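You operate a simulated robot arm through the tools that you are given. There is no shell and no other tool. Be economical: measure what you need, move in short steps, check, and stop when the job is done.

Carry out the task below with a simulated robot arm. There is one attempt and no reset: what you move stays moved.

## Task
Set the controls near the peninsula top. At the end: the yellow line key is switched on; the blue line key is switched on; the yellow cradle knob is turned to half; the blue cradle knob is turned to half; whatever was shut is shut again. Leave all else as you found it, and nothing knocked over.

Only the result counts: the job must be done as asked and must still hold three seconds after the hand-in. Knocking over, shifting, dropping, spilling or breaking anything else fails it.

## Robot
A 7-joint arm with a three-finger gripper, fixed in place. Base frame: the origin is at the foot of the arm, x ahead of it, y to its left, z up; the work surface is at about z = 820. Readings come in mm, degrees, newtons and seconds.
Its first joint turns from -166.0 to 166.0 degrees. Payload 2.69 kg.
The TCP is the grasp point between the finger pads, 30 mm short of the fingertips. In the tool frame z runs along the fingers and y along their closing line. The gripper opens to 128 mm. The gripper's body begins 117 mm behind the TCP.
Orientation is that of the tool frame in the base frame, as a unit quaternion [w, x, y, z]. With the fingers straight down and closing along the base's y, the tool's x points along the base's -x, its y along +y and its z along -z.

## Interface
- The arm moves only by the tool nudge_tool. Its argument "deltas" is one flat list of numbers, 7 for each row, row after row: the shift along the base's x, y, z in units of 50 mm (1.0 is 50 mm), then the turn, a rotation vector about the base's x, y, z in units of 6 degrees (1.0 is 6 degrees), then the closure, from 0 (fully open) to 1 (shut). In form: [dx, dy, dz, rx, ry, rz, grip, dx, dy, dz, rx, ry, rz, grip, ...]. A call has 1 to 12 rows; each row shifts and turns the commanded pose from where the row before left it. A call with a number of a shift or a turn outside -1 to 1 is refused whole. Rows are played at 5 a second. More than 50 mm and 8.6 degrees between two rows, or a gripper value outside its range, and nothing of the call is played. A pose out of reach is approached as far as the arm can. The call stops where the force on the tool passes 40 N (or 10 N more than at its start, if that is more) or the arm is blocked; 0.2 s more then pass. The fingers move at their own pace and stop on an object; they squeeze with about 31 N. The grip force told is the motor's: it shows also when the fingers shut on nothing. Time passes only in rows, and 0.2 s behind the last, so rows that do not move let the fingers close. It gives the time, the measured TCP pose, the force on the tool (base axes), the opening and the grip force at its end, in the units of the frame above (readings bear some noise), with the torque about the TCP (base axes, N m) and any sound that the robot's microphone picked up, and new pictures: "views" is both (left out), scene, wrist or none.
- Cameras (640 x 400 px; columns grow to the right, rows downward): "scene" is fixed at [399.8, 649.7, 1596.3]; the picture's right is [-0.93, -0.38, 0.00], its down [-0.19, 0.46, -0.87] and it looks along [0.33, -0.80, -0.50] (base axes); focal length 318 px, centre (320, 200). "wrist" rides on the gripper at [58, 54, -131] in the tool frame; the picture's right is [-0.68, 0.74, 0.00], its down [-0.62, -0.57, -0.55] and it looks along [-0.40, -0.37, 0.84] (tool axes); focal length 234 px, centre (320, 200). There is no depth. A picture from a camera that has moved, and an enlarged one, comes with that camera's place and axes in the base frame and with its lens.
- lift_body(by): slides the trunk up (or, below 0, down) by that many mm; the arm rides with it, the base frame stays. It gives what a move gives, with no picture.
- inspect(camera, box): a new picture of the part [left, top, right, bottom] of that camera's present view, enlarged. It takes no simulated time.
- sign_off(): hands the job in; it is judged then, once.

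Work in short steps. Places have to be worked out from the pictures, the camera data and where the tool is seen: move nearer, look again, correct. Check each grasp and each placing, and mend what went wrong. You have 90 turns and 200 pictures in all, those below and enlarged ones among them. Open the gripper and draw the arm clear of the work before you hand the job in, unless the task says otherwise; then end with one line.

The tools are called as name(argument=value, ...) on one line, values as JSON. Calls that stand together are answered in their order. nudge_tool: Moves the arm, as the interface text tells. Its arguments: {"type":"object","properties":{"deltas":{"type":"array","items":{"type":"number"}},"views":{"type":"string","enum":["both","scene","wrist","none"]}},"required":["deltas"]} The other tools are called the same way: lift_body (by) slides the trunk up or down; inspect (camera, box) takes an enlarged picture of a part of a camera's view; sign_off () hands the job in.

At the start:

```text
time: 0.0
position: [650.3, -176.0, 1197.3]
ee_rot: [0.0, 0.0, 1.0, 0.0]
force: [0.7, 0.4, 0.4]
ft_torque: [0.01, 0.03, -0.01]
finger_gap: 128.2
finger_force: 0.1
trunk travel left (down, up): [-150.0, 200.0]
```

scene: 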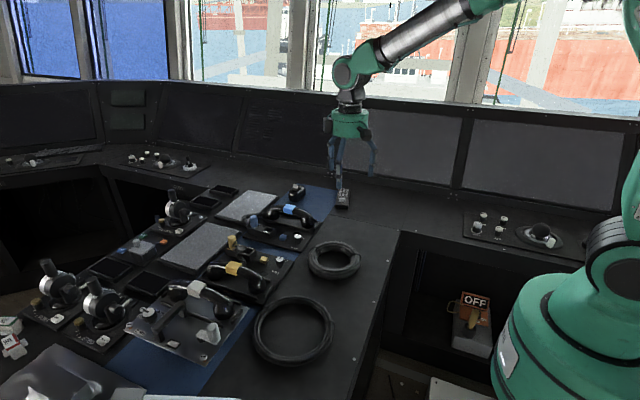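
wrist: 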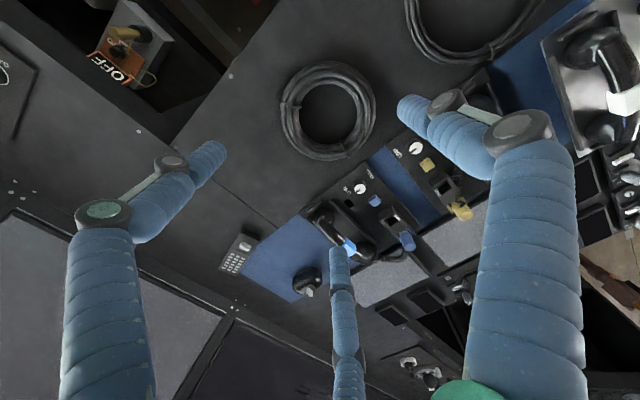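

I start by looking closely at the console panels with the yellow and blue handsets.

inspect(camera="scene", box=[180, 170, 340, 310])

inspect(camera="wrist", box=[290, 90, 490, 290])

inspect(camera="scene", box=[400, 250, 540, 370])

inspect(camera="scene", box=[60, 240, 260, 370])

```text
2.86 times, centred on (260, 240) of scene
camera zoom: at [399.8, 649.7, 1596.3], right [-0.93, -0.38, 0.0], down [-0.19, 0.46, -0.87], along [0.33, -0.8, -0.5], focal length 908 px, centre (491, 86)
```

zoom: 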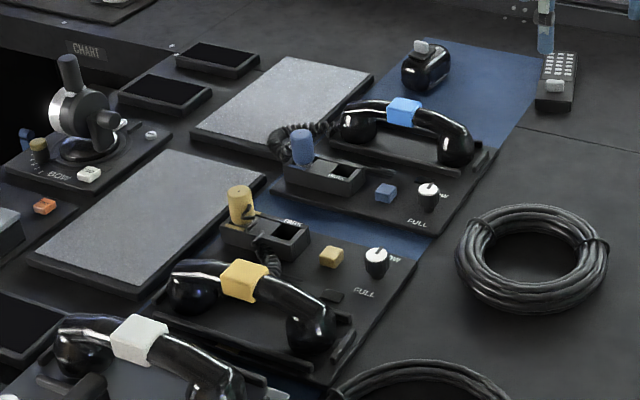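

```text
2.00 times, centred on (390, 190) of wrist
camera zoom: at [592.3, -122.5, 1328.4], right [0.68, 0.74, 0.0], down [0.62, -0.57, 0.55], along [0.4, -0.37, -0.84], focal length 468 px, centre (180, 220)
```

zoom: 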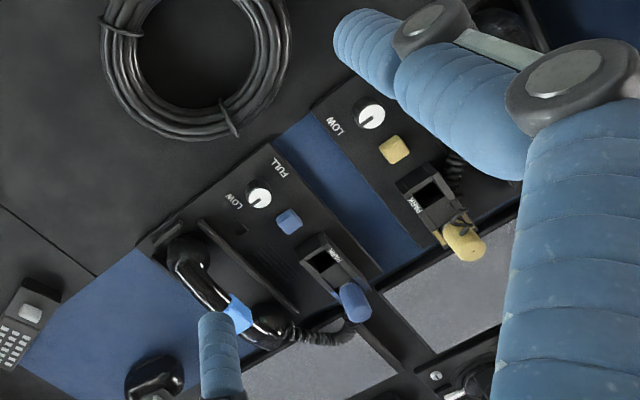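

```text
3.33 times, centred on (470, 310) of scene
camera zoom: at [399.8, 649.7, 1596.3], right [-0.93, -0.38, 0.0], down [-0.19, 0.46, -0.87], along [0.33, -0.8, -0.5], focal length 1060 px, centre (-180, -167)
```

zoom: 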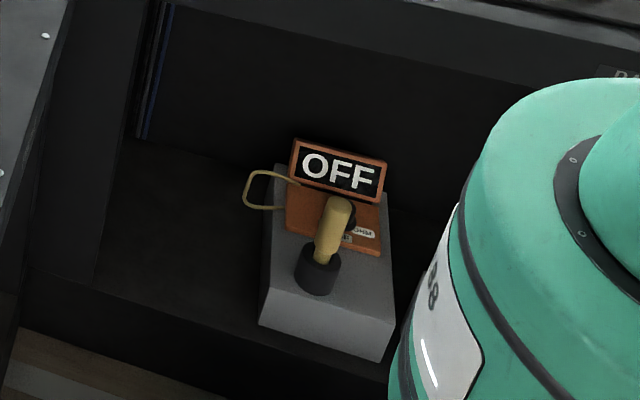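

```text
3.08 times, centred on (160, 305) of scene
camera zoom: at [399.8, 649.7, 1596.3], right [-0.93, -0.38, 0.0], down [-0.19, 0.46, -0.87], along [0.33, -0.8, -0.5], focal length 978 px, centre (812, -123)
```

zoom: 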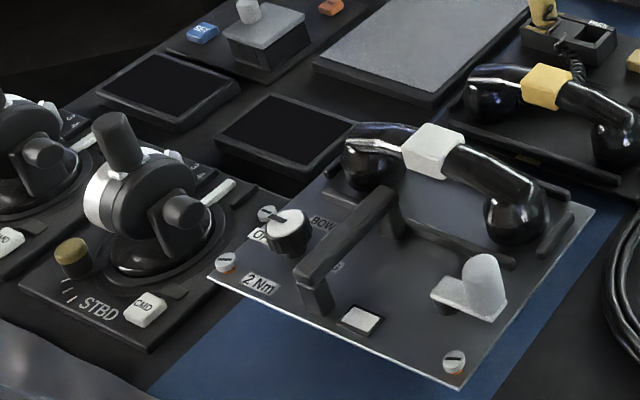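

The panels sit around x≈860–1040, with the blue knob near (860,-244) and the yellow near (858,-92). I move nearer but well above them to see them clearly.

nudge_tool(deltas=[0.9, 0.38, -0.6, 0, 0, 0, 0, 0.9, 0.38, -0.6, 0, 0, 0, 0, 0.9, 0.38, -0.6, 0, 0, 0, 0, 0.5, 0.38, -0.6, 0, 0, 0, 0])

```text
refused: row 1 steps farther than a row can; nothing moved
```

The step norm exceeded 50 mm, so I use smaller steps.

nudge_tool(deltas=[0.7, 0.3, -0.5, 0, 0, 0, 0, 0.7, 0.3, -0.5, 0, 0, 0, 0, 0.7, 0.3, -0.5, 0, 0, 0, 0, 0.7, 0.3, -0.5, 0, 0, 0, 0, 0.7, 0.3, -0.5, 0, 0, 0, 0])

```text
time: 1.2
position: [825.6, -99.0, 1071.8]
ee_rot: [0.0, 0.001, 1.0, 0.0]
force: [0.3, 0.1, 0.3]
ft_torque: [-0.05, -0.02, -0.01]
finger_gap: 127.8
finger_force: 0.0
trunk travel left (down, up): [-150.0, 200.0]
camera wrist: at [767.3, -46.3, 1203.3], right [0.68, 0.74, 0.0], down [0.62, -0.57, 0.55], along [0.4, -0.37, -0.84], focal length 234 px, centre (320, 200)
```

scene: 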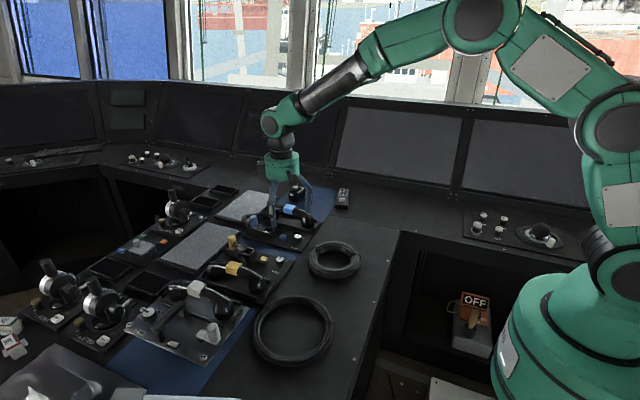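
wrist: 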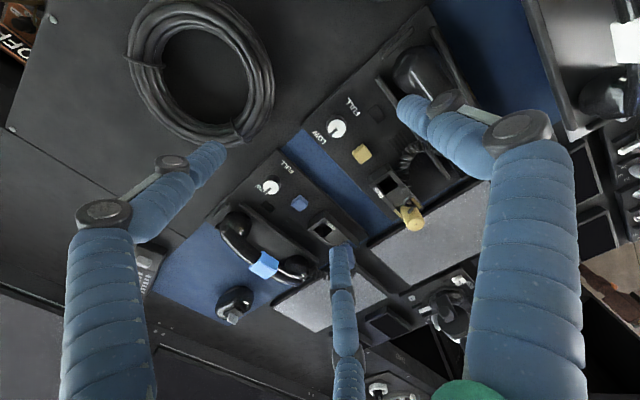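

Zooming on both panels.

inspect(camera="wrist", box=[300, 80, 460, 240])

inspect(camera="wrist", box=[210, 140, 370, 300])

inspect(camera="scene", box=[190, 215, 310, 305])

```text
2.50 times, centred on (380, 160) of wrist
camera zoom: at [767.3, -46.3, 1203.3], right [0.68, 0.74, 0.0], down [0.62, -0.57, 0.55], along [0.4, -0.37, -0.84], focal length 585 px, centre (170, 300)
```

zoom: 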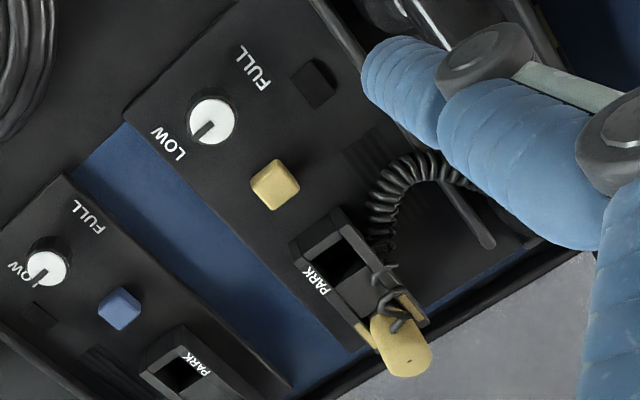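

```text
2.50 times, centred on (290, 220) of wrist
camera zoom: at [767.3, -46.3, 1203.3], right [0.68, 0.74, 0.0], down [0.62, -0.57, 0.55], along [0.4, -0.37, -0.84], focal length 585 px, centre (395, 150)
```

zoom: 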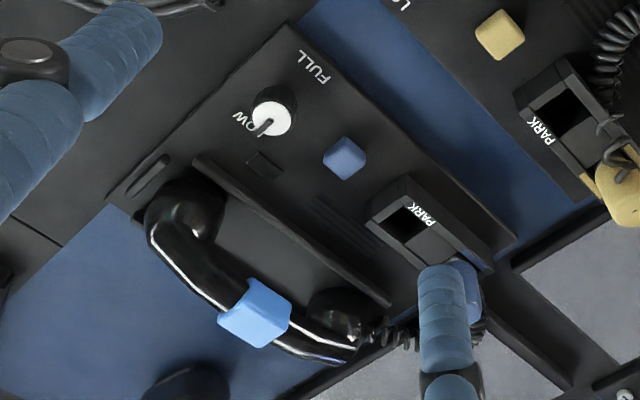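

```text
4.44 times, centred on (250, 260) of scene
camera zoom: at [399.8, 649.7, 1596.3], right [-0.93, -0.38, 0.0], down [-0.19, 0.46, -0.87], along [0.33, -0.8, -0.5], focal length 1413 px, centre (631, -67)
```

zoom: 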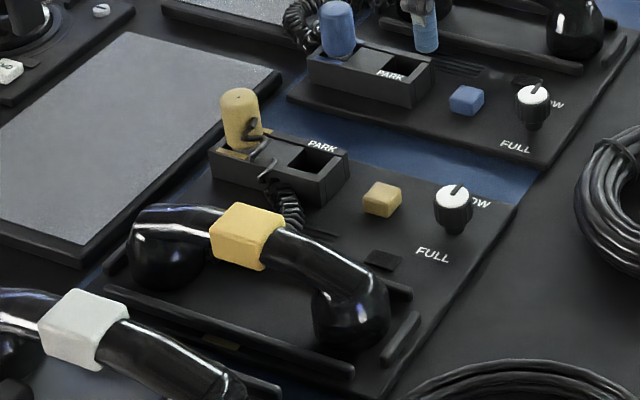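

Each panel has a coloured push key, a dark lamp window, a LOW–FULL knob and a plug in a box. I move closer to the yellow panel to read the knob pointer and key.

nudge_tool(deltas=[-0.1, 0.3, -0.75, 0, 0, 0, 0, -0.1, 0.3, -0.75, 0, 0, 0, 0, -0.1, 0.2, -0.7, 0, 0, 0, 0], views="wrist")

inspect(camera="wrist", box=[240, 100, 440, 260])

```text
time: 2.0
position: [811.1, -60.7, 960.9]
ee_rot: [0.0, 0.0, 1.0, 0.0]
force: [-0.7, -0.8, 0.0]
ft_torque: [-0.01, 0.01, 0.01]
finger_gap: 128.0
finger_force: 0.2
trunk travel left (down, up): [-150.0, 200.0]
camera wrist: at [751.6, -7.4, 1092.0], right [0.68, 0.74, 0.0], down [0.61, -0.57, 0.55], along [0.4, -0.37, -0.84], focal length 234 px, centre (320, 200)
```

wrist: 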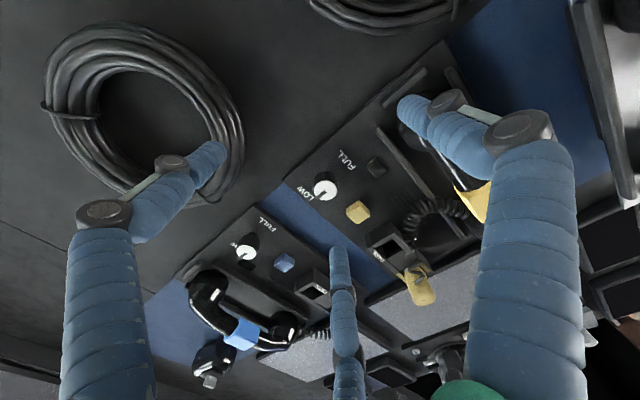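

```text
2.50 times, centred on (340, 180) of wrist
camera zoom: at [751.6, -7.4, 1092.0], right [0.68, 0.74, 0.0], down [0.61, -0.57, 0.55], along [0.4, -0.37, -0.84], focal length 585 px, centre (270, 250)
```

zoom: 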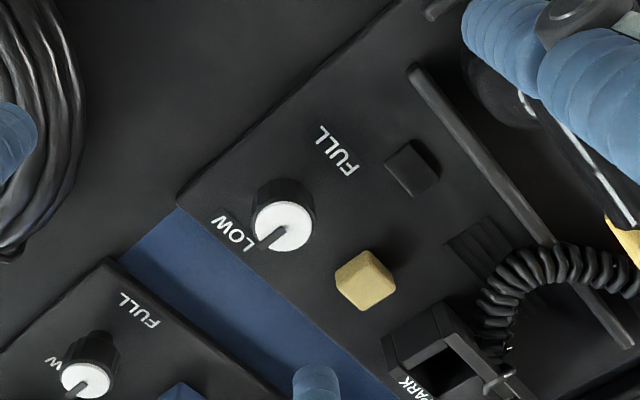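

The pointers sit at LOW (towards -y), with FULL on the +y side, so half should be towards ∓x. I close the fingers while still high, to see how the tips look and use them as a pusher.

nudge_tool(deltas=[0.2, 0, 0.2, 0, 0, 0, 1, 0.3, 0, 0, 0, 0, 0, 1, 0.3, 0, 0, 0, 0, 0, 1])

inspect(camera="wrist", box=[200, 80, 440, 280])

inspect(camera="scene", box=[200, 130, 340, 290])

```text
time: 2.8
position: [850.7, -60.7, 970.2]
ee_rot: [0.0, 0.0, 1.0, 0.0]
force: [-0.2, -0.5, 0.5]
ft_torque: [0.01, -0.01, -0.02]
finger_gap: 2.4
finger_force: 30.7
trunk travel left (down, up): [-150.0, 200.0]
camera wrist: at [792.1, -8.1, 1102.3], right [0.68, 0.74, 0.0], down [0.62, -0.57, 0.55], along [0.4, -0.37, -0.84], focal length 234 px, centre (320, 200)
```

scene: 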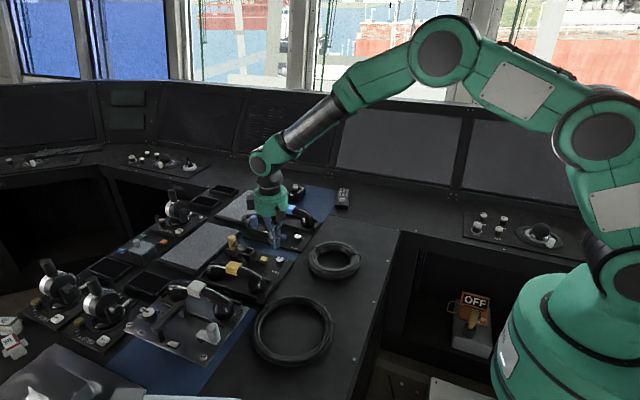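
wrist: 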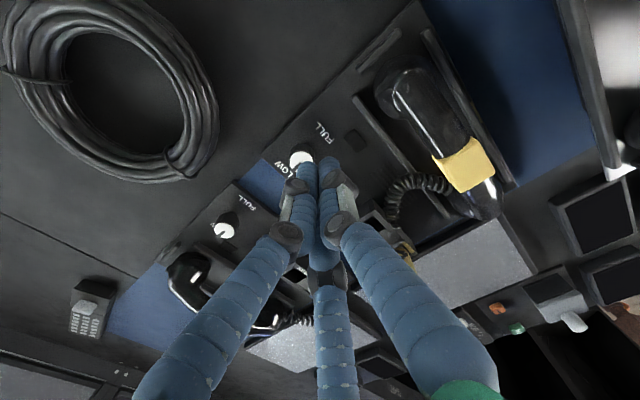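

```text
2.00 times, centred on (320, 180) of wrist
camera zoom: at [792.1, -8.1, 1102.3], right [0.68, 0.74, 0.0], down [0.62, -0.57, 0.55], along [0.4, -0.37, -0.84], focal length 468 px, centre (320, 240)
```

zoom: 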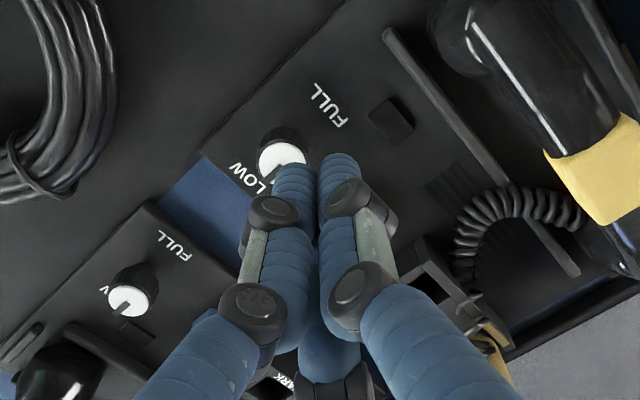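

```text
2.50 times, centred on (270, 210) of scene
camera zoom: at [399.8, 649.7, 1596.3], right [-0.93, -0.38, 0.0], down [-0.19, 0.46, -0.87], along [0.33, -0.8, -0.5], focal length 795 px, centre (445, 175)
```

zoom: 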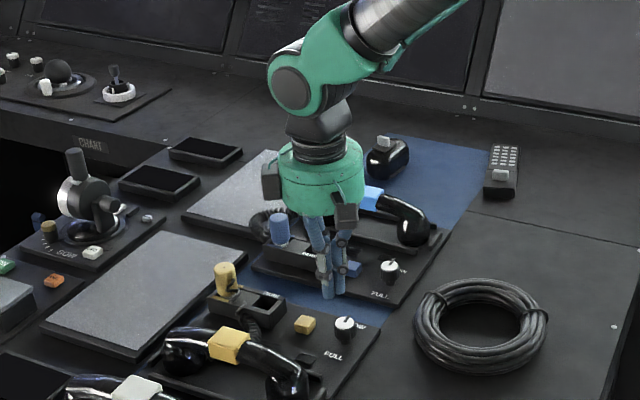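

Closed fingertips meet at the tool axis. I move above the yellow key at about (912,-89), check, then descend gently.

nudge_tool(deltas=[0.61, -0.29, 0, 0, 0, 0, 1, 0.61, -0.29, -0.4, 0, 0, 0, 1, 0, 0, -0.8, 0, 0, 0, 1])

inspect(camera="wrist", box=[240, 80, 400, 240])

inspect(camera="scene", box=[200, 190, 310, 290])

```text
time: 3.6
position: [912.2, -89.4, 911.1]
ee_rot: [-0.001, 0.0, 1.0, 0.0]
force: [0.2, 0.4, 0.4]
ft_torque: [0.0, -0.01, 0.01]
finger_gap: 2.3
finger_force: 30.7
trunk travel left (down, up): [-150.0, 200.0]
camera wrist: at [853.5, -37.8, 1042.2], right [0.68, 0.74, 0.0], down [0.62, -0.57, 0.55], along [0.4, -0.37, -0.84], focal length 234 px, centre (320, 200)
```

scene: 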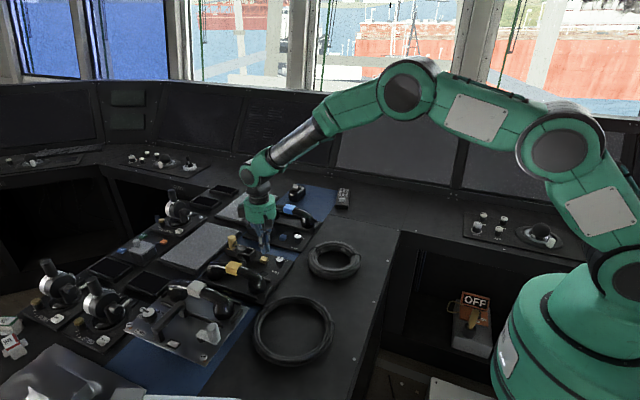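
wrist: 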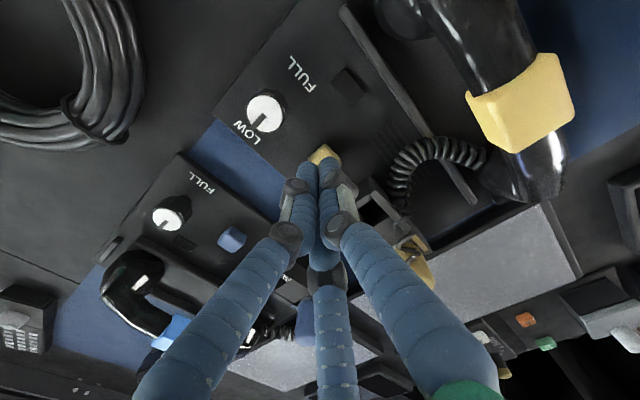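

```text
2.50 times, centred on (320, 160) of wrist
camera zoom: at [853.5, -37.8, 1042.2], right [0.68, 0.74, 0.0], down [0.62, -0.57, 0.55], along [0.4, -0.37, -0.84], focal length 585 px, centre (320, 300)
```

zoom: 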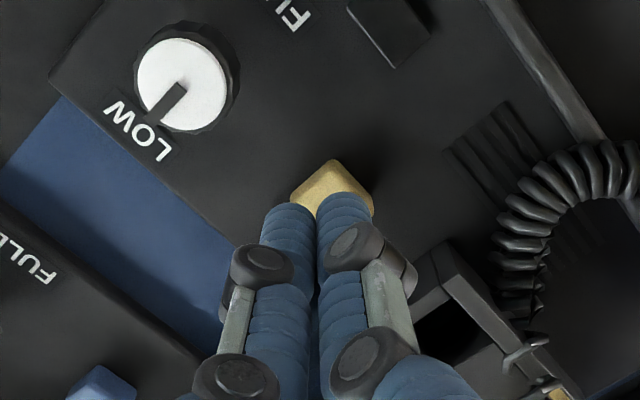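

```text
4.00 times, centred on (255, 240) of scene
camera zoom: at [399.8, 649.7, 1596.3], right [-0.93, -0.38, 0.0], down [-0.19, 0.46, -0.87], along [0.33, -0.8, -0.5], focal length 1271 px, centre (580, 40)
```

zoom: 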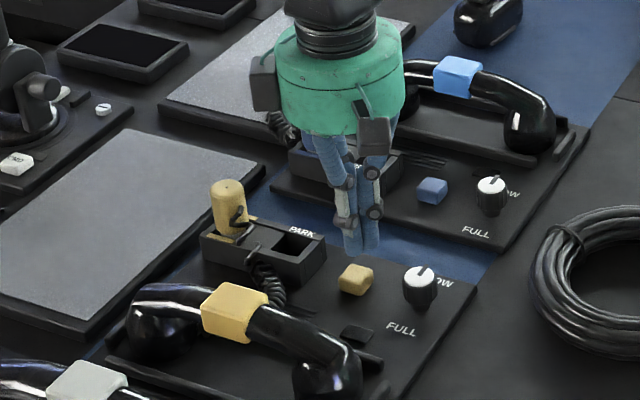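

The key is directly under the tips (about 2–3 mm off). I descend in small steps until contact, watching force and sound.

nudge_tool(deltas=[0.04, 0.04, -0.2, 0, 0, 0, 1, 0, 0, -0.1, 0, 0, 0, 1, 0, 0, -0.1, 0, 0, 0, 1, 0, 0, -0.06, 0, 0, 0, 1, 0, 0, -0.06, 0, 0, 0, 1], views="wrist")

```text
time: 4.8
position: [914.0, -87.8, 885.4]
ee_rot: [0.0, -0.001, 1.0, 0.0]
force: [-0.5, -0.3, -0.5]
ft_torque: [0.0, -0.01, 0.0]
finger_gap: 1.8
finger_force: 30.7
trunk travel left (down, up): [-150.0, 200.0]
camera wrist: at [855.0, -33.9, 1017.1], right [0.68, 0.74, 0.0], down [0.62, -0.57, 0.55], along [0.4, -0.37, -0.84], focal length 234 px, centre (320, 200)
```

wrist: 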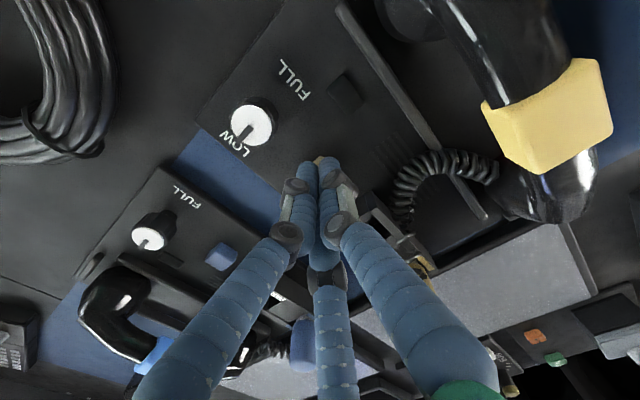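

Tips are at about z=855 with no contact yet; I keep descending in 2 mm steps.

nudge_tool(deltas=[0, 0, -0.05, 0, 0, 0, 1, 0, 0, -0.05, 0, 0, 0, 1, 0, 0, -0.05, 0, 0, 0, 1], views="none")

```text
time: 5.6
position: [913.0, -87.7, 878.8]
ee_rot: [0.0, 0.0, 1.0, 0.0]
force: [0.3, -0.5, 0.5]
ft_torque: [-0.02, 0.0, -0.02]
finger_gap: 1.9
finger_force: 30.7
trunk travel left (down, up): [-150.0, 200.0]
```

nudge_tool(deltas=[0, 0, -0.04, 0, 0, 0, 1, 0, 0, -0.04, 0, 0, 0, 1, 0, 0, -0.04, 0, 0, 0, 1])

inspect(camera="scene", box=[220, 220, 310, 290])

```text
time: 6.4
position: [913.7, -87.8, 872.5]
ee_rot: [0.0, 0.0, 1.0, 0.0]
force: [-0.1, -0.6, 0.4]
ft_torque: [0.03, 0.01, -0.02]
finger_gap: 2.0
finger_force: 30.5
trunk travel left (down, up): [-150.0, 200.0]
camera wrist: at [855.6, -34.5, 1003.8], right [0.68, 0.74, 0.0], down [0.62, -0.57, 0.55], along [0.4, -0.37, -0.84], focal length 234 px, centre (320, 200)
```

scene: 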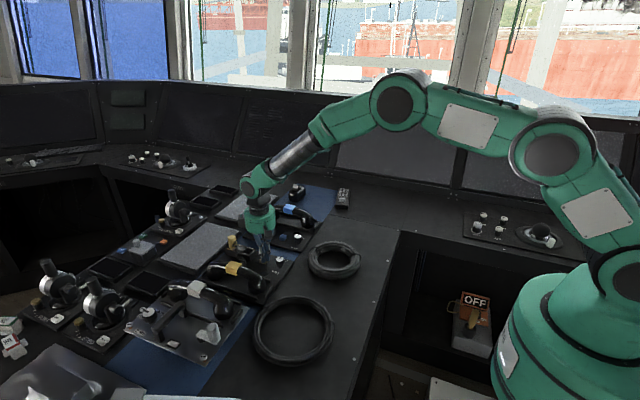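
wrist: 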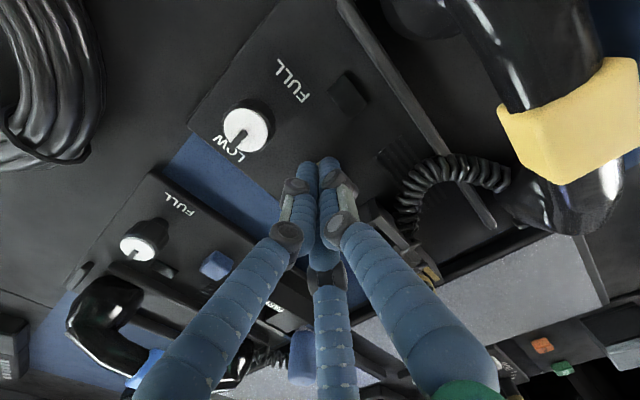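

```text
5.71 times, centred on (265, 255) of scene
camera zoom: at [399.8, 649.7, 1596.3], right [-0.93, -0.38, 0.0], down [-0.19, 0.46, -0.87], along [0.33, -0.8, -0.5], focal length 1816 px, centre (634, -114)
```

zoom: 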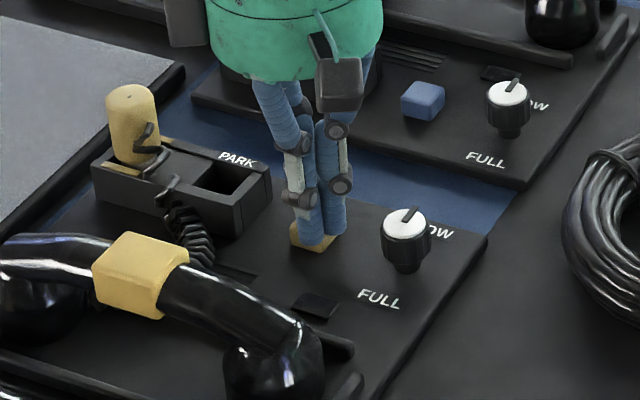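

Tips are almost on the key (tip z≈842). Continue pressing.

nudge_tool(deltas=[0, 0, -0.04, 0, 0, 0, 1, 0, 0, -0.04, 0, 0, 0, 1, 0, 0, -0.04, 0, 0, 0, 1], views="none")

```text
time: 7.2
position: [914.4, -87.2, 867.8]
ee_rot: [0.001, 0.0, 1.0, 0.0]
force: [-2.3, 1.2, 9.6]
ft_torque: [-0.01, 0.05, -0.02]
finger_gap: 6.3
finger_force: 31.2
trunk travel left (down, up): [-150.0, 200.0]
heard: click
```

Contact with a click. I lift off and check the lamp and key.

nudge_tool(deltas=[0, 0, 0.4, 0, 0, 0, 1, 0, 0, 0.8, 0, 0, 0, 1, 0, 0, 0.8, 0, 0, 0, 1], views="wrist")

inspect(camera="scene", box=[220, 220, 310, 290])

```text
time: 8.0
position: [912.9, -88.1, 967.0]
ee_rot: [0.0, 0.0, 1.0, 0.0]
force: [-0.2, -0.4, 0.1]
ft_torque: [0.01, -0.05, 0.0]
finger_gap: 2.0
finger_force: 31.5
trunk travel left (down, up): [-150.0, 200.0]
camera wrist: at [854.0, -34.5, 1097.8], right [0.68, 0.74, 0.0], down [0.62, -0.57, 0.55], along [0.4, -0.37, -0.84], focal length 234 px, centre (320, 200)
```

wrist: 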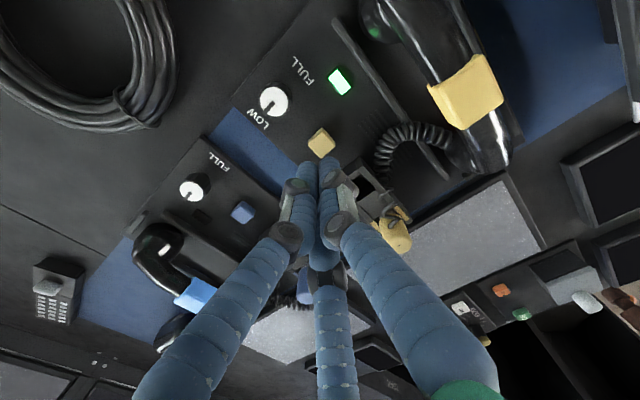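

```text
5.71 times, centred on (265, 255) of scene
camera zoom: at [399.8, 649.7, 1596.3], right [-0.93, -0.38, 0.0], down [-0.19, 0.46, -0.87], along [0.33, -0.8, -0.5], focal length 1816 px, centre (634, -114)
```

zoom: 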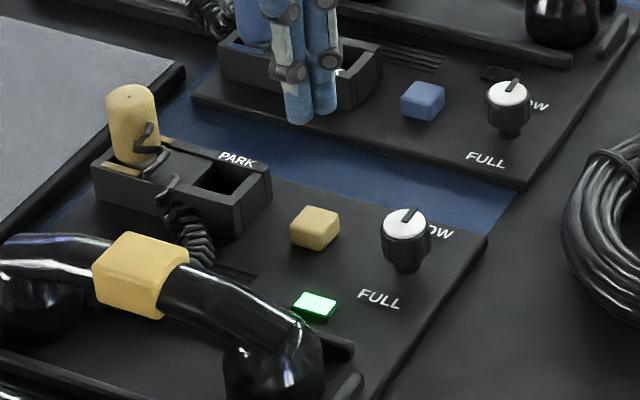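

The yellow lamp is lit green. The blue key lies about 144 mm further in -y; I move above (915,-232) and descend partway to check.

nudge_tool(deltas=[0.02, -0.96, 0, 0, 0, 0, 1, 0.01, -0.96, 0, 0, 0, 0, 1, 0.01, -0.96, 0, 0, 0, 0, 1, 0, 0, -0.8, 0, 0, 0, 1, 0, 0, -0.5, 0, 0, 0, 1], views="wrist")

inspect(camera="wrist", box=[240, 80, 400, 240])

inspect(camera="scene", box=[230, 190, 330, 270])

```text
time: 9.2
position: [915.7, -233.4, 902.6]
ee_rot: [0.0, 0.0, 1.0, 0.0]
force: [-0.8, -0.1, 0.0]
ft_torque: [-0.04, 0.02, -0.01]
finger_gap: 2.1
finger_force: 31.7
trunk travel left (down, up): [-150.0, 200.0]
camera wrist: at [857.7, -179.2, 1033.3], right [0.68, 0.74, 0.0], down [0.62, -0.57, 0.55], along [0.4, -0.37, -0.84], focal length 234 px, centre (320, 200)
```

wrist: 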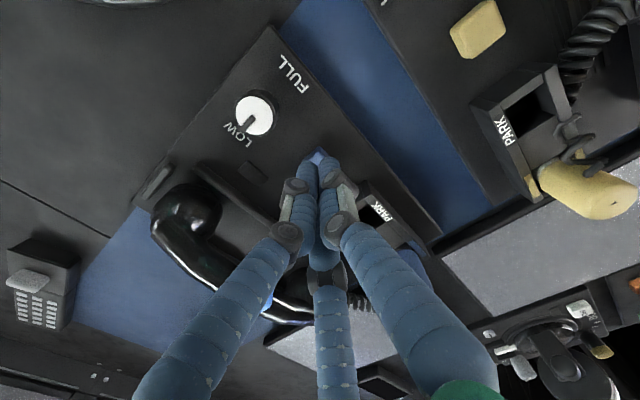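

```text
2.50 times, centred on (320, 160) of wrist
camera zoom: at [857.7, -179.2, 1033.3], right [0.68, 0.74, 0.0], down [0.62, -0.57, 0.55], along [0.4, -0.37, -0.84], focal length 585 px, centre (320, 300)
```

zoom: 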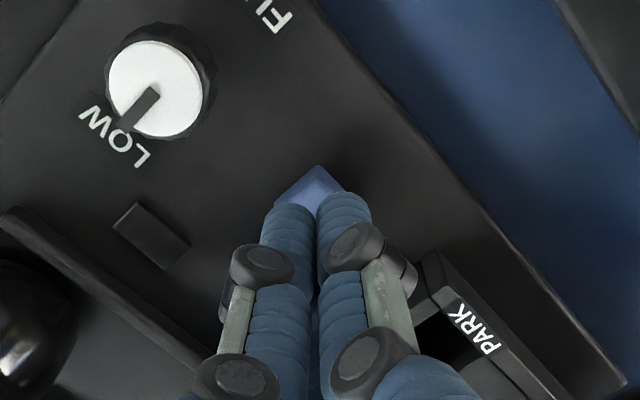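

```text
5.00 times, centred on (280, 230) of scene
camera zoom: at [399.8, 649.7, 1596.3], right [-0.93, -0.38, 0.0], down [-0.19, 0.46, -0.87], along [0.33, -0.8, -0.5], focal length 1589 px, centre (520, 50)
```

zoom: 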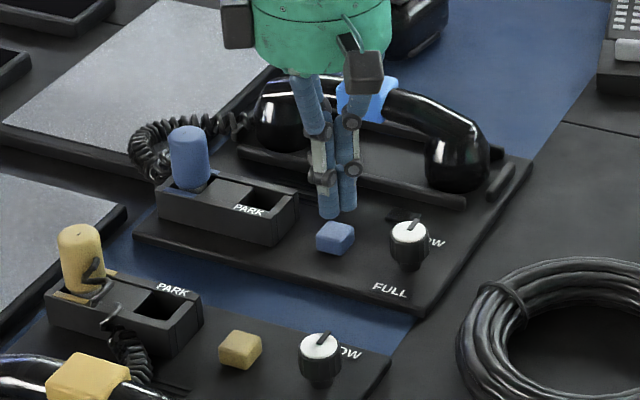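

Aligned with the blue key. I descend as before to contact.

nudge_tool(deltas=[-0.02, -0.02, -0.3, 0, 0, 0, 1, 0, 0, -0.2, 0, 0, 0, 1, 0, 0, -0.1, 0, 0, 0, 1, 0, 0, -0.04, 0, 0, 0, 1, 0, 0, -0.04, 0, 0, 0, 1, 0, 0, -0.04, 0, 0, 0, 1], views="none")

```text
time: 10.6
position: [915.4, -233.1, 866.9]
ee_rot: [0.001, 0.0, 1.0, 0.0]
force: [-2.5, 0.5, 10.6]
ft_torque: [-0.03, 0.03, -0.05]
finger_gap: 6.0
finger_force: 31.9
trunk travel left (down, up): [-150.0, 200.0]
heard: click
```

Click heard. I lift straight up and check both lamps.

nudge_tool(deltas=[0, 0, 0.4, 0, 0, 0, 1, 0, 0, 0.8, 0, 0, 0, 1, 0, 0, 0.8, 0, 0, 0, 1, -0.7, 0.2, 0, 0, 0, 0, 1], views="wrist")

inspect(camera="scene", box=[220, 190, 340, 290])

inspect(camera="wrist", box=[220, 60, 420, 220])

```text
time: 11.6
position: [880.6, -221.3, 967.4]
ee_rot: [0.0, 0.0, 1.0, 0.0]
force: [0.6, 0.1, 0.1]
ft_torque: [0.01, 0.01, 0.0]
finger_gap: 2.1
finger_force: 31.0
trunk travel left (down, up): [-150.0, 200.0]
camera wrist: at [821.4, -168.9, 1098.0], right [0.68, 0.74, 0.0], down [0.62, -0.57, 0.55], along [0.4, -0.37, -0.84], focal length 234 px, centre (320, 200)
```

wrist: 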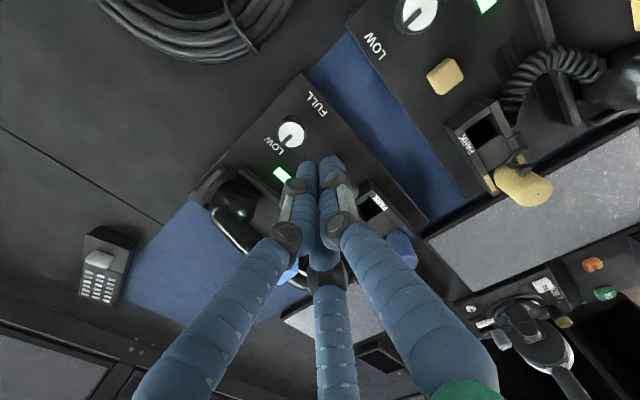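

```text
4.00 times, centred on (280, 240) of scene
camera zoom: at [399.8, 649.7, 1596.3], right [-0.93, -0.38, 0.0], down [-0.19, 0.46, -0.87], along [0.33, -0.8, -0.5], focal length 1271 px, centre (480, 40)
```

zoom: 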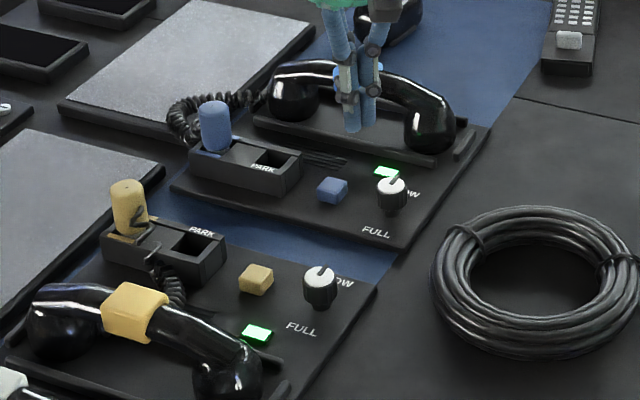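

```text
2.50 times, centred on (320, 140) of wrist
camera zoom: at [821.4, -168.9, 1098.0], right [0.68, 0.74, 0.0], down [0.62, -0.57, 0.55], along [0.4, -0.37, -0.84], focal length 585 px, centre (320, 350)
```

zoom: 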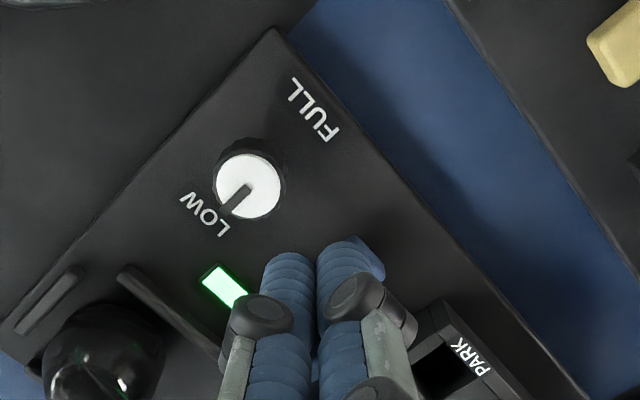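

Both lamps are green. Next the blue knob, about (856,-238), top z≈858. I open to ~60 mm, pre-turn the tool +45° so that I can then turn 90° clockwise, and centre above the knob.

nudge_tool(deltas=[-0.25, -0.17, 0, 0, 0, 0.94, 0.5, -0.25, -0.16, 0, 0, 0, 0.94, 0.5, 0, 0, 0, 0, 0, 0.94, 0.5, 0, 0, 0, 0, 0, 0.94, 0.5, 0, 0, 0, 0, 0, 0.94, 0.5, 0, 0, 0, 0, 0, 0.94, 0.5, 0, 0, 0, 0, 0, 0.94, 0.5, 0, 0, 0, 0, 0, 0.92, 0.5, 0, 0, -0.7, 0, 0, 0, 0.5])

inspect(camera="wrist", box=[220, 80, 420, 240])

inspect(camera="scene", box=[250, 190, 350, 270])

```text
time: 13.6
position: [855.9, -239.6, 931.2]
ee_rot: [0.001, -0.382, 0.924, -0.001]
force: [-0.7, -0.9, 1.3]
ft_torque: [-0.02, -0.03, 0.01]
finger_gap: 63.7
finger_force: 0.1
trunk travel left (down, up): [-150.0, 200.0]
camera wrist: at [776.5, -243.4, 1062.7], right [-0.04, 1.0, 0.0], down [0.83, 0.04, 0.55], along [0.55, 0.02, -0.83], focal length 234 px, centre (320, 200)
```

scene: 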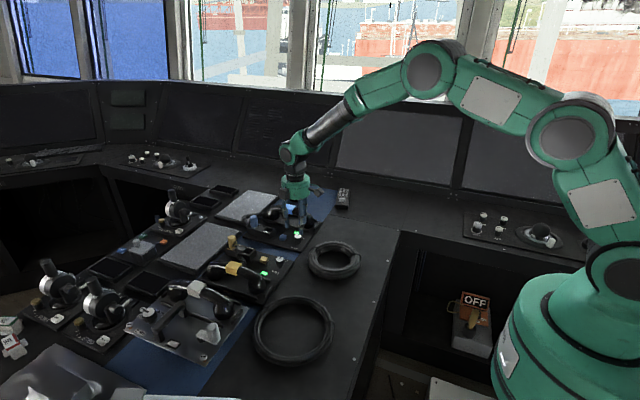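
wrist: 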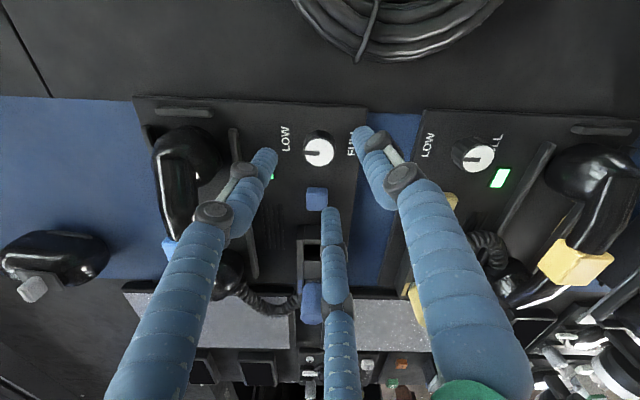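

```text
2.50 times, centred on (320, 160) of wrist
camera zoom: at [776.5, -243.4, 1062.7], right [-0.04, 1.0, 0.0], down [0.83, 0.04, 0.55], along [0.55, 0.02, -0.83], focal length 585 px, centre (320, 300)
```

zoom: 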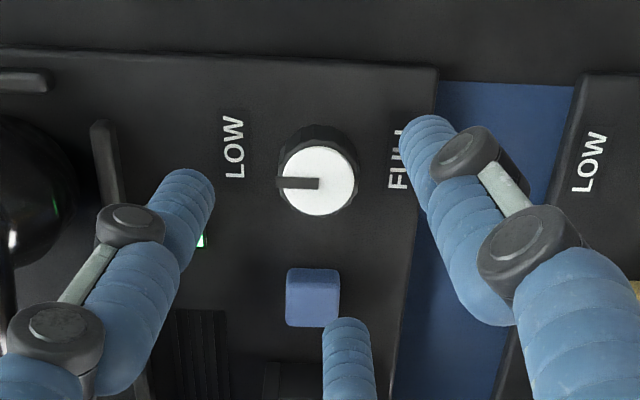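

```text
5.00 times, centred on (300, 230) of scene
camera zoom: at [399.8, 649.7, 1596.3], right [-0.93, -0.38, 0.0], down [-0.19, 0.46, -0.87], along [0.33, -0.8, -0.5], focal length 1589 px, centre (420, 50)
```

zoom: 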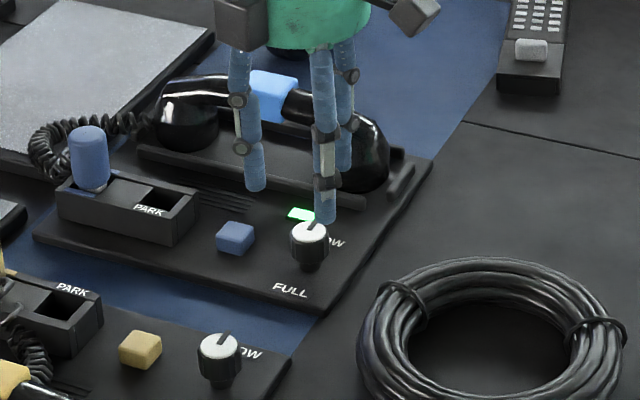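

The fingers would come near the blue key if opened wide, so I narrow the opening to ~46 mm. The knob seems about 2–3 mm further in +x; I correct, lower to tip height just above the knob and re-check.

nudge_tool(deltas=[0.05, -0.02, -0.4, 0, 0, 0, 0.64, 0, 0, 0, 0, 0, 0, 0.64], views="wrist")

inspect(camera="wrist", box=[240, 90, 400, 218])

inspect(camera="scene", box=[260, 200, 340, 264])

```text
time: 14.2
position: [858.4, -240.5, 911.3]
ee_rot: [0.0, -0.383, 0.924, 0.0]
force: [0.0, -0.3, -0.7]
ft_torque: [0.01, 0.01, 0.01]
finger_gap: 46.1
finger_force: 0.0
trunk travel left (down, up): [-150.0, 200.0]
camera wrist: at [778.5, -243.9, 1041.3], right [-0.04, 1.0, 0.0], down [0.84, 0.03, 0.55], along [0.55, 0.02, -0.84], focal length 234 px, centre (320, 200)
```

wrist: 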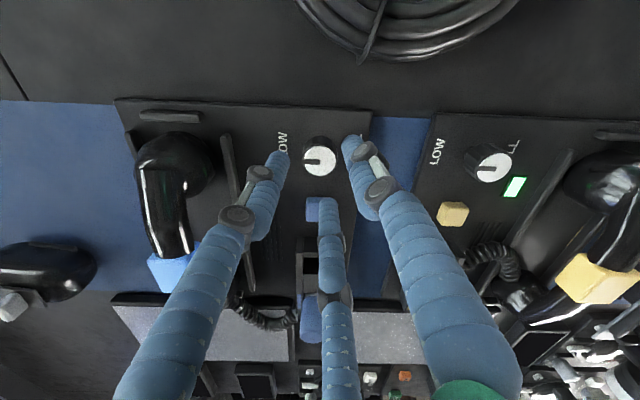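

```text
3.12 times, centred on (320, 154) of wrist
camera zoom: at [778.5, -243.9, 1041.3], right [-0.04, 1.0, 0.0], down [0.84, 0.03, 0.55], along [0.55, 0.02, -0.84], focal length 732 px, centre (320, 344)
```

zoom: 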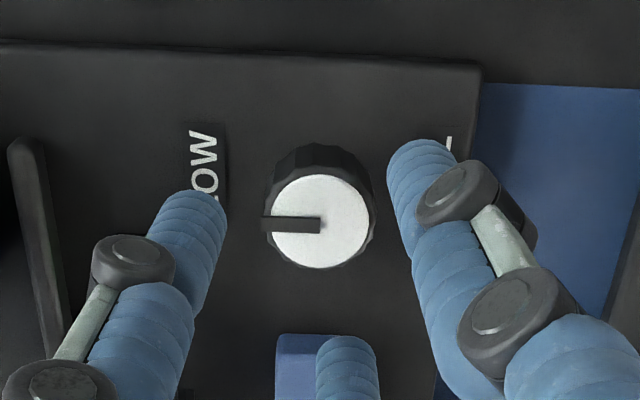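

```text
6.25 times, centred on (300, 232) of scene
camera zoom: at [399.8, 649.7, 1596.3], right [-0.93, -0.38, 0.0], down [-0.19, 0.46, -0.87], along [0.33, -0.8, -0.5], focal length 1986 px, centre (445, 0)
```

zoom: 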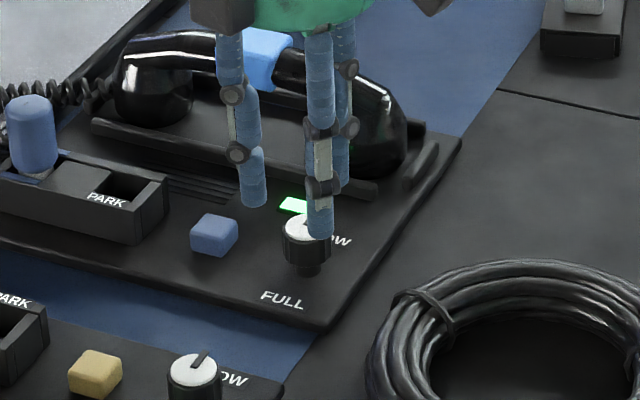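

Well centred on the knob. I descend so the tips overlap the knob by ~14 mm, then close and hold.

nudge_tool(deltas=[0, 0, -0.4, 0, 0, 0, 0.64, 0, 0, -0.2, 0, 0, 0, 0.64, 0, 0, -0.14, 0, 0, 0, 0.64], views="none")

inspect(camera="scene", box=[260, 200, 340, 264])

```text
time: 15.0
position: [857.4, -240.7, 873.6]
ee_rot: [0.0, -0.383, 0.924, 0.001]
force: [0.4, -0.4, -0.2]
ft_torque: [0.01, 0.05, 0.02]
finger_gap: 46.1
finger_force: 0.0
trunk travel left (down, up): [-150.0, 200.0]
```

```text
6.25 times, centred on (300, 232) of scene
camera zoom: at [399.8, 649.7, 1596.3], right [-0.93, -0.38, 0.0], down [-0.19, 0.46, -0.87], along [0.33, -0.8, -0.5], focal length 1986 px, centre (445, 0)
```

zoom: 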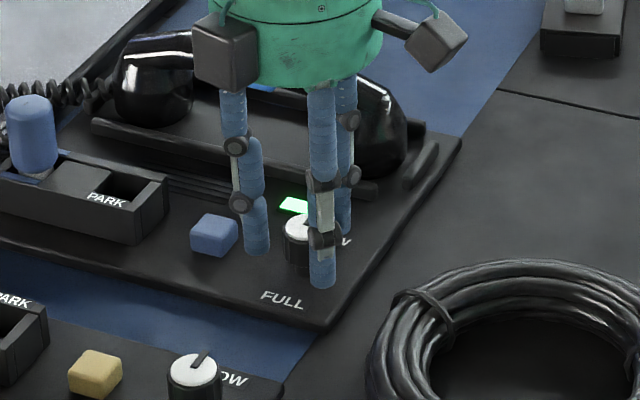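

Fingers straddle the knob cleanly. Close on it.

nudge_tool(deltas=[0, 0, 0, 0, 0, 0, 0.75, 0, 0, 0, 0, 0, 0, 0.9, 0, 0, 0, 0, 0, 0, 1], views="none")

```text
time: 15.8
position: [856.8, -241.4, 874.0]
ee_rot: [0.0, -0.382, 0.924, -0.001]
force: [-4.1, -7.9, 0.6]
ft_torque: [-0.46, 0.21, 0.0]
finger_gap: 30.2
finger_force: 45.4
trunk travel left (down, up): [-150.0, 200.0]
```

Gripped (30 mm). I try a small clockwise turn first and watch the torque.

nudge_tool(deltas=[0, 0, 0, 0, 0, -0.7, 1, 0, 0, 0, 0, 0, -0.7, 1, 0, 0, 0, 0, 0, -0.7, 1], views="wrist")

inspect(camera="wrist", box=[240, 90, 400, 218])

```text
time: 16.6
position: [856.7, -239.9, 873.1]
ee_rot: [0.0, -0.278, 0.961, 0.001]
force: [-9.2, -9.7, -1.6]
ft_torque: [-0.38, 0.21, 0.04]
finger_gap: 29.8
finger_force: 45.0
trunk travel left (down, up): [-150.0, 200.0]
camera wrist: at [778.8, -226.4, 1004.8], right [0.18, 0.98, 0.0], down [0.82, -0.15, 0.55], along [0.54, -0.1, -0.84], focal length 234 px, centre (320, 200)
```

wrist: 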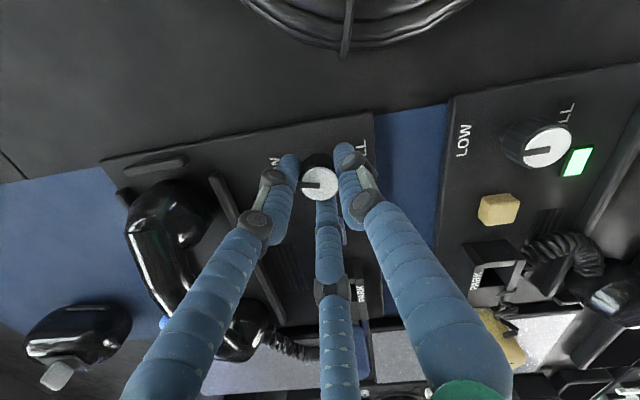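

```text
3.12 times, centred on (320, 154) of wrist
camera zoom: at [778.8, -226.4, 1004.8], right [0.18, 0.98, 0.0], down [0.82, -0.15, 0.55], along [0.54, -0.1, -0.84], focal length 732 px, centre (320, 344)
```

zoom: 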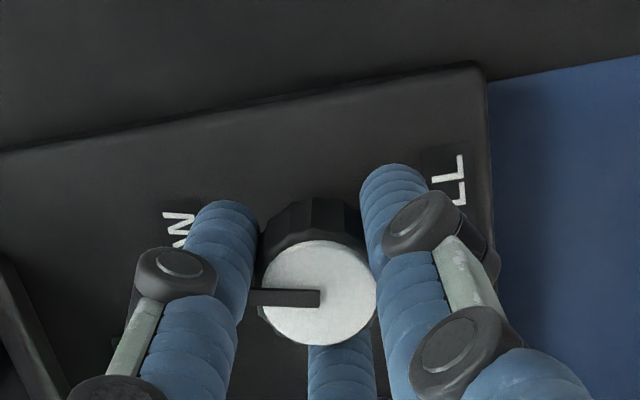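

The knob turns freely with the tool. I continue clockwise, nudging 1 mm to relieve the side force.

nudge_tool(deltas=[-0.02, -0.02, 0, 0, 0, -0.8, 1, 0, 0, 0, 0, 0, -0.8, 1, 0, 0, 0, 0, 0, -0.8, 1, 0, 0, 0, 0, 0, -0.8, 1, 0, 0, 0, 0, 0, -0.8, 1, 0, 0, 0, 0, 0, -0.8, 1, 0, 0, 0, 0, 0, -0.8, 1], views="wrist")

inspect(camera="wrist", box=[240, 90, 400, 218])

```text
time: 18.2
position: [856.9, -239.7, 873.6]
ee_rot: [0.0, 0.011, 1.0, -0.001]
force: [5.1, 17.8, -0.5]
ft_torque: [0.6, -0.68, 0.01]
finger_gap: 30.2
finger_force: 45.2
trunk travel left (down, up): [-150.0, 200.0]
camera wrist: at [799.5, -185.6, 1004.7], right [0.69, 0.72, 0.0], down [0.6, -0.58, 0.55], along [0.4, -0.38, -0.84], focal length 234 px, centre (320, 200)
```

wrist: 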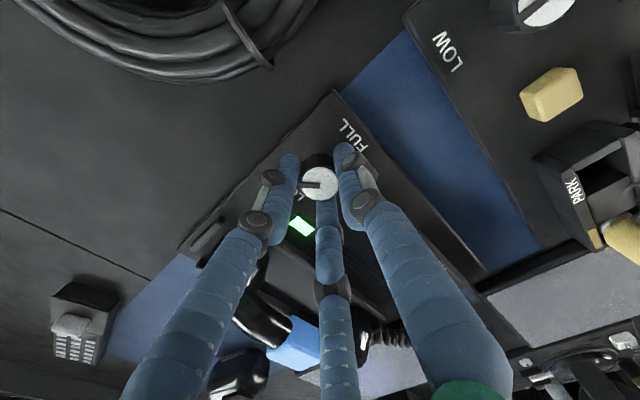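

```text
3.12 times, centred on (320, 154) of wrist
camera zoom: at [799.5, -185.6, 1004.7], right [0.69, 0.72, 0.0], down [0.6, -0.58, 0.55], along [0.4, -0.38, -0.84], focal length 732 px, centre (320, 344)
```

zoom: 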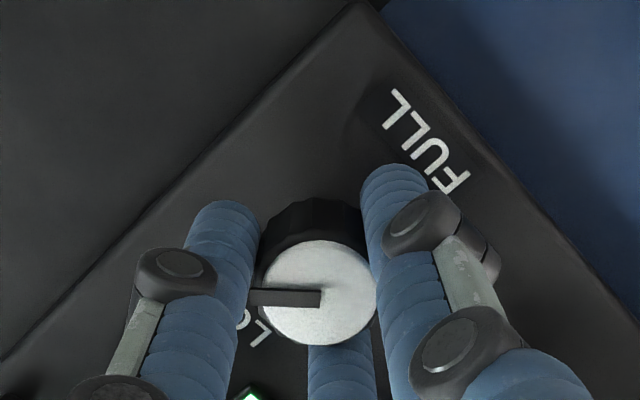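

Halfway (46°) with the pointer following. I turn the remaining ~44°.

nudge_tool(deltas=[0.01, 0.02, 0, 0, 0, -0.8, 1, 0, 0, 0, 0, 0, -0.8, 1, 0, 0, 0, 0, 0, -0.8, 1, 0, 0, 0, 0, 0, -0.8, 1, 0, 0, 0, 0, 0, -0.8, 1, 0, 0, 0, 0, 0, -0.8, 1, 0, 0, 0, 0, 0, -0.8, 1, 0, 0, 0, 0, 0, -0.8, 1, 0, 0, 0, 0, 0, -0.9, 1], views="wrist")

inspect(camera="wrist", box=[240, 90, 400, 218])

inspect(camera="scene", box=[260, 200, 340, 264])

```text
time: 20.2
position: [857.1, -240.7, 873.8]
ee_rot: [0.0, 0.384, 0.923, 0.0]
force: [1.1, 6.5, -3.2]
ft_torque: [0.12, 0.11, 0.01]
finger_gap: 29.7
finger_force: 45.1
trunk travel left (down, up): [-150.0, 200.0]
camera wrist: at [853.9, -161.3, 1004.8], right [1.0, 0.04, 0.0], down [0.03, -0.84, 0.55], along [0.02, -0.55, -0.84], focal length 234 px, centre (320, 200)
```

wrist: 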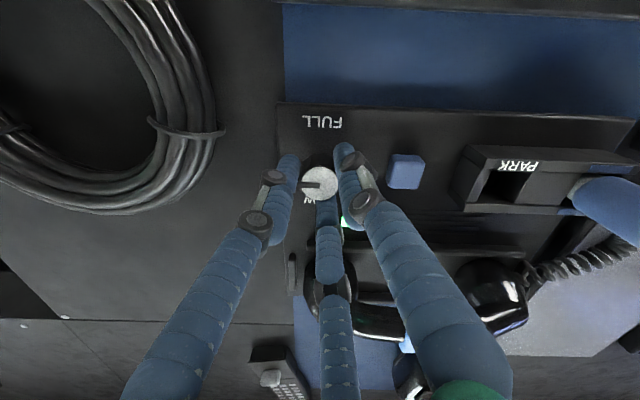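

```text
3.12 times, centred on (320, 154) of wrist
camera zoom: at [853.9, -161.3, 1004.8], right [1.0, 0.04, 0.0], down [0.03, -0.84, 0.55], along [0.02, -0.55, -0.84], focal length 732 px, centre (320, 344)
```

zoom: 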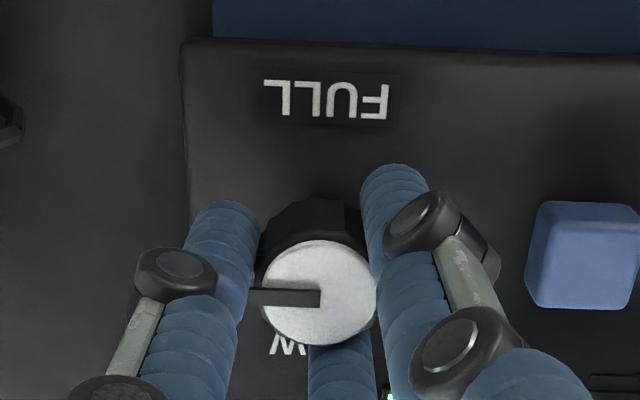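

```text
6.25 times, centred on (300, 232) of scene
camera zoom: at [399.8, 649.7, 1596.3], right [-0.93, -0.38, 0.0], down [-0.19, 0.46, -0.87], along [0.33, -0.8, -0.5], focal length 1986 px, centre (445, 0)
```

zoom: 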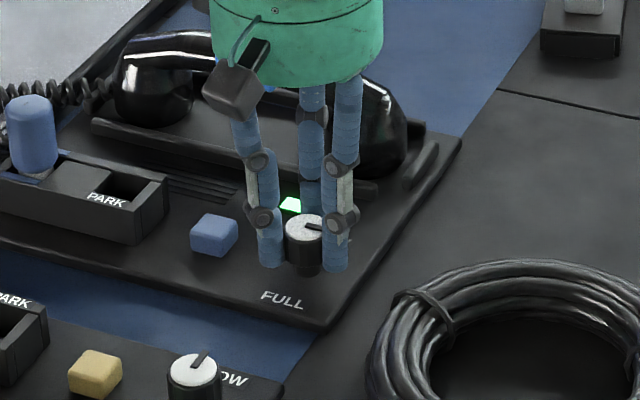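

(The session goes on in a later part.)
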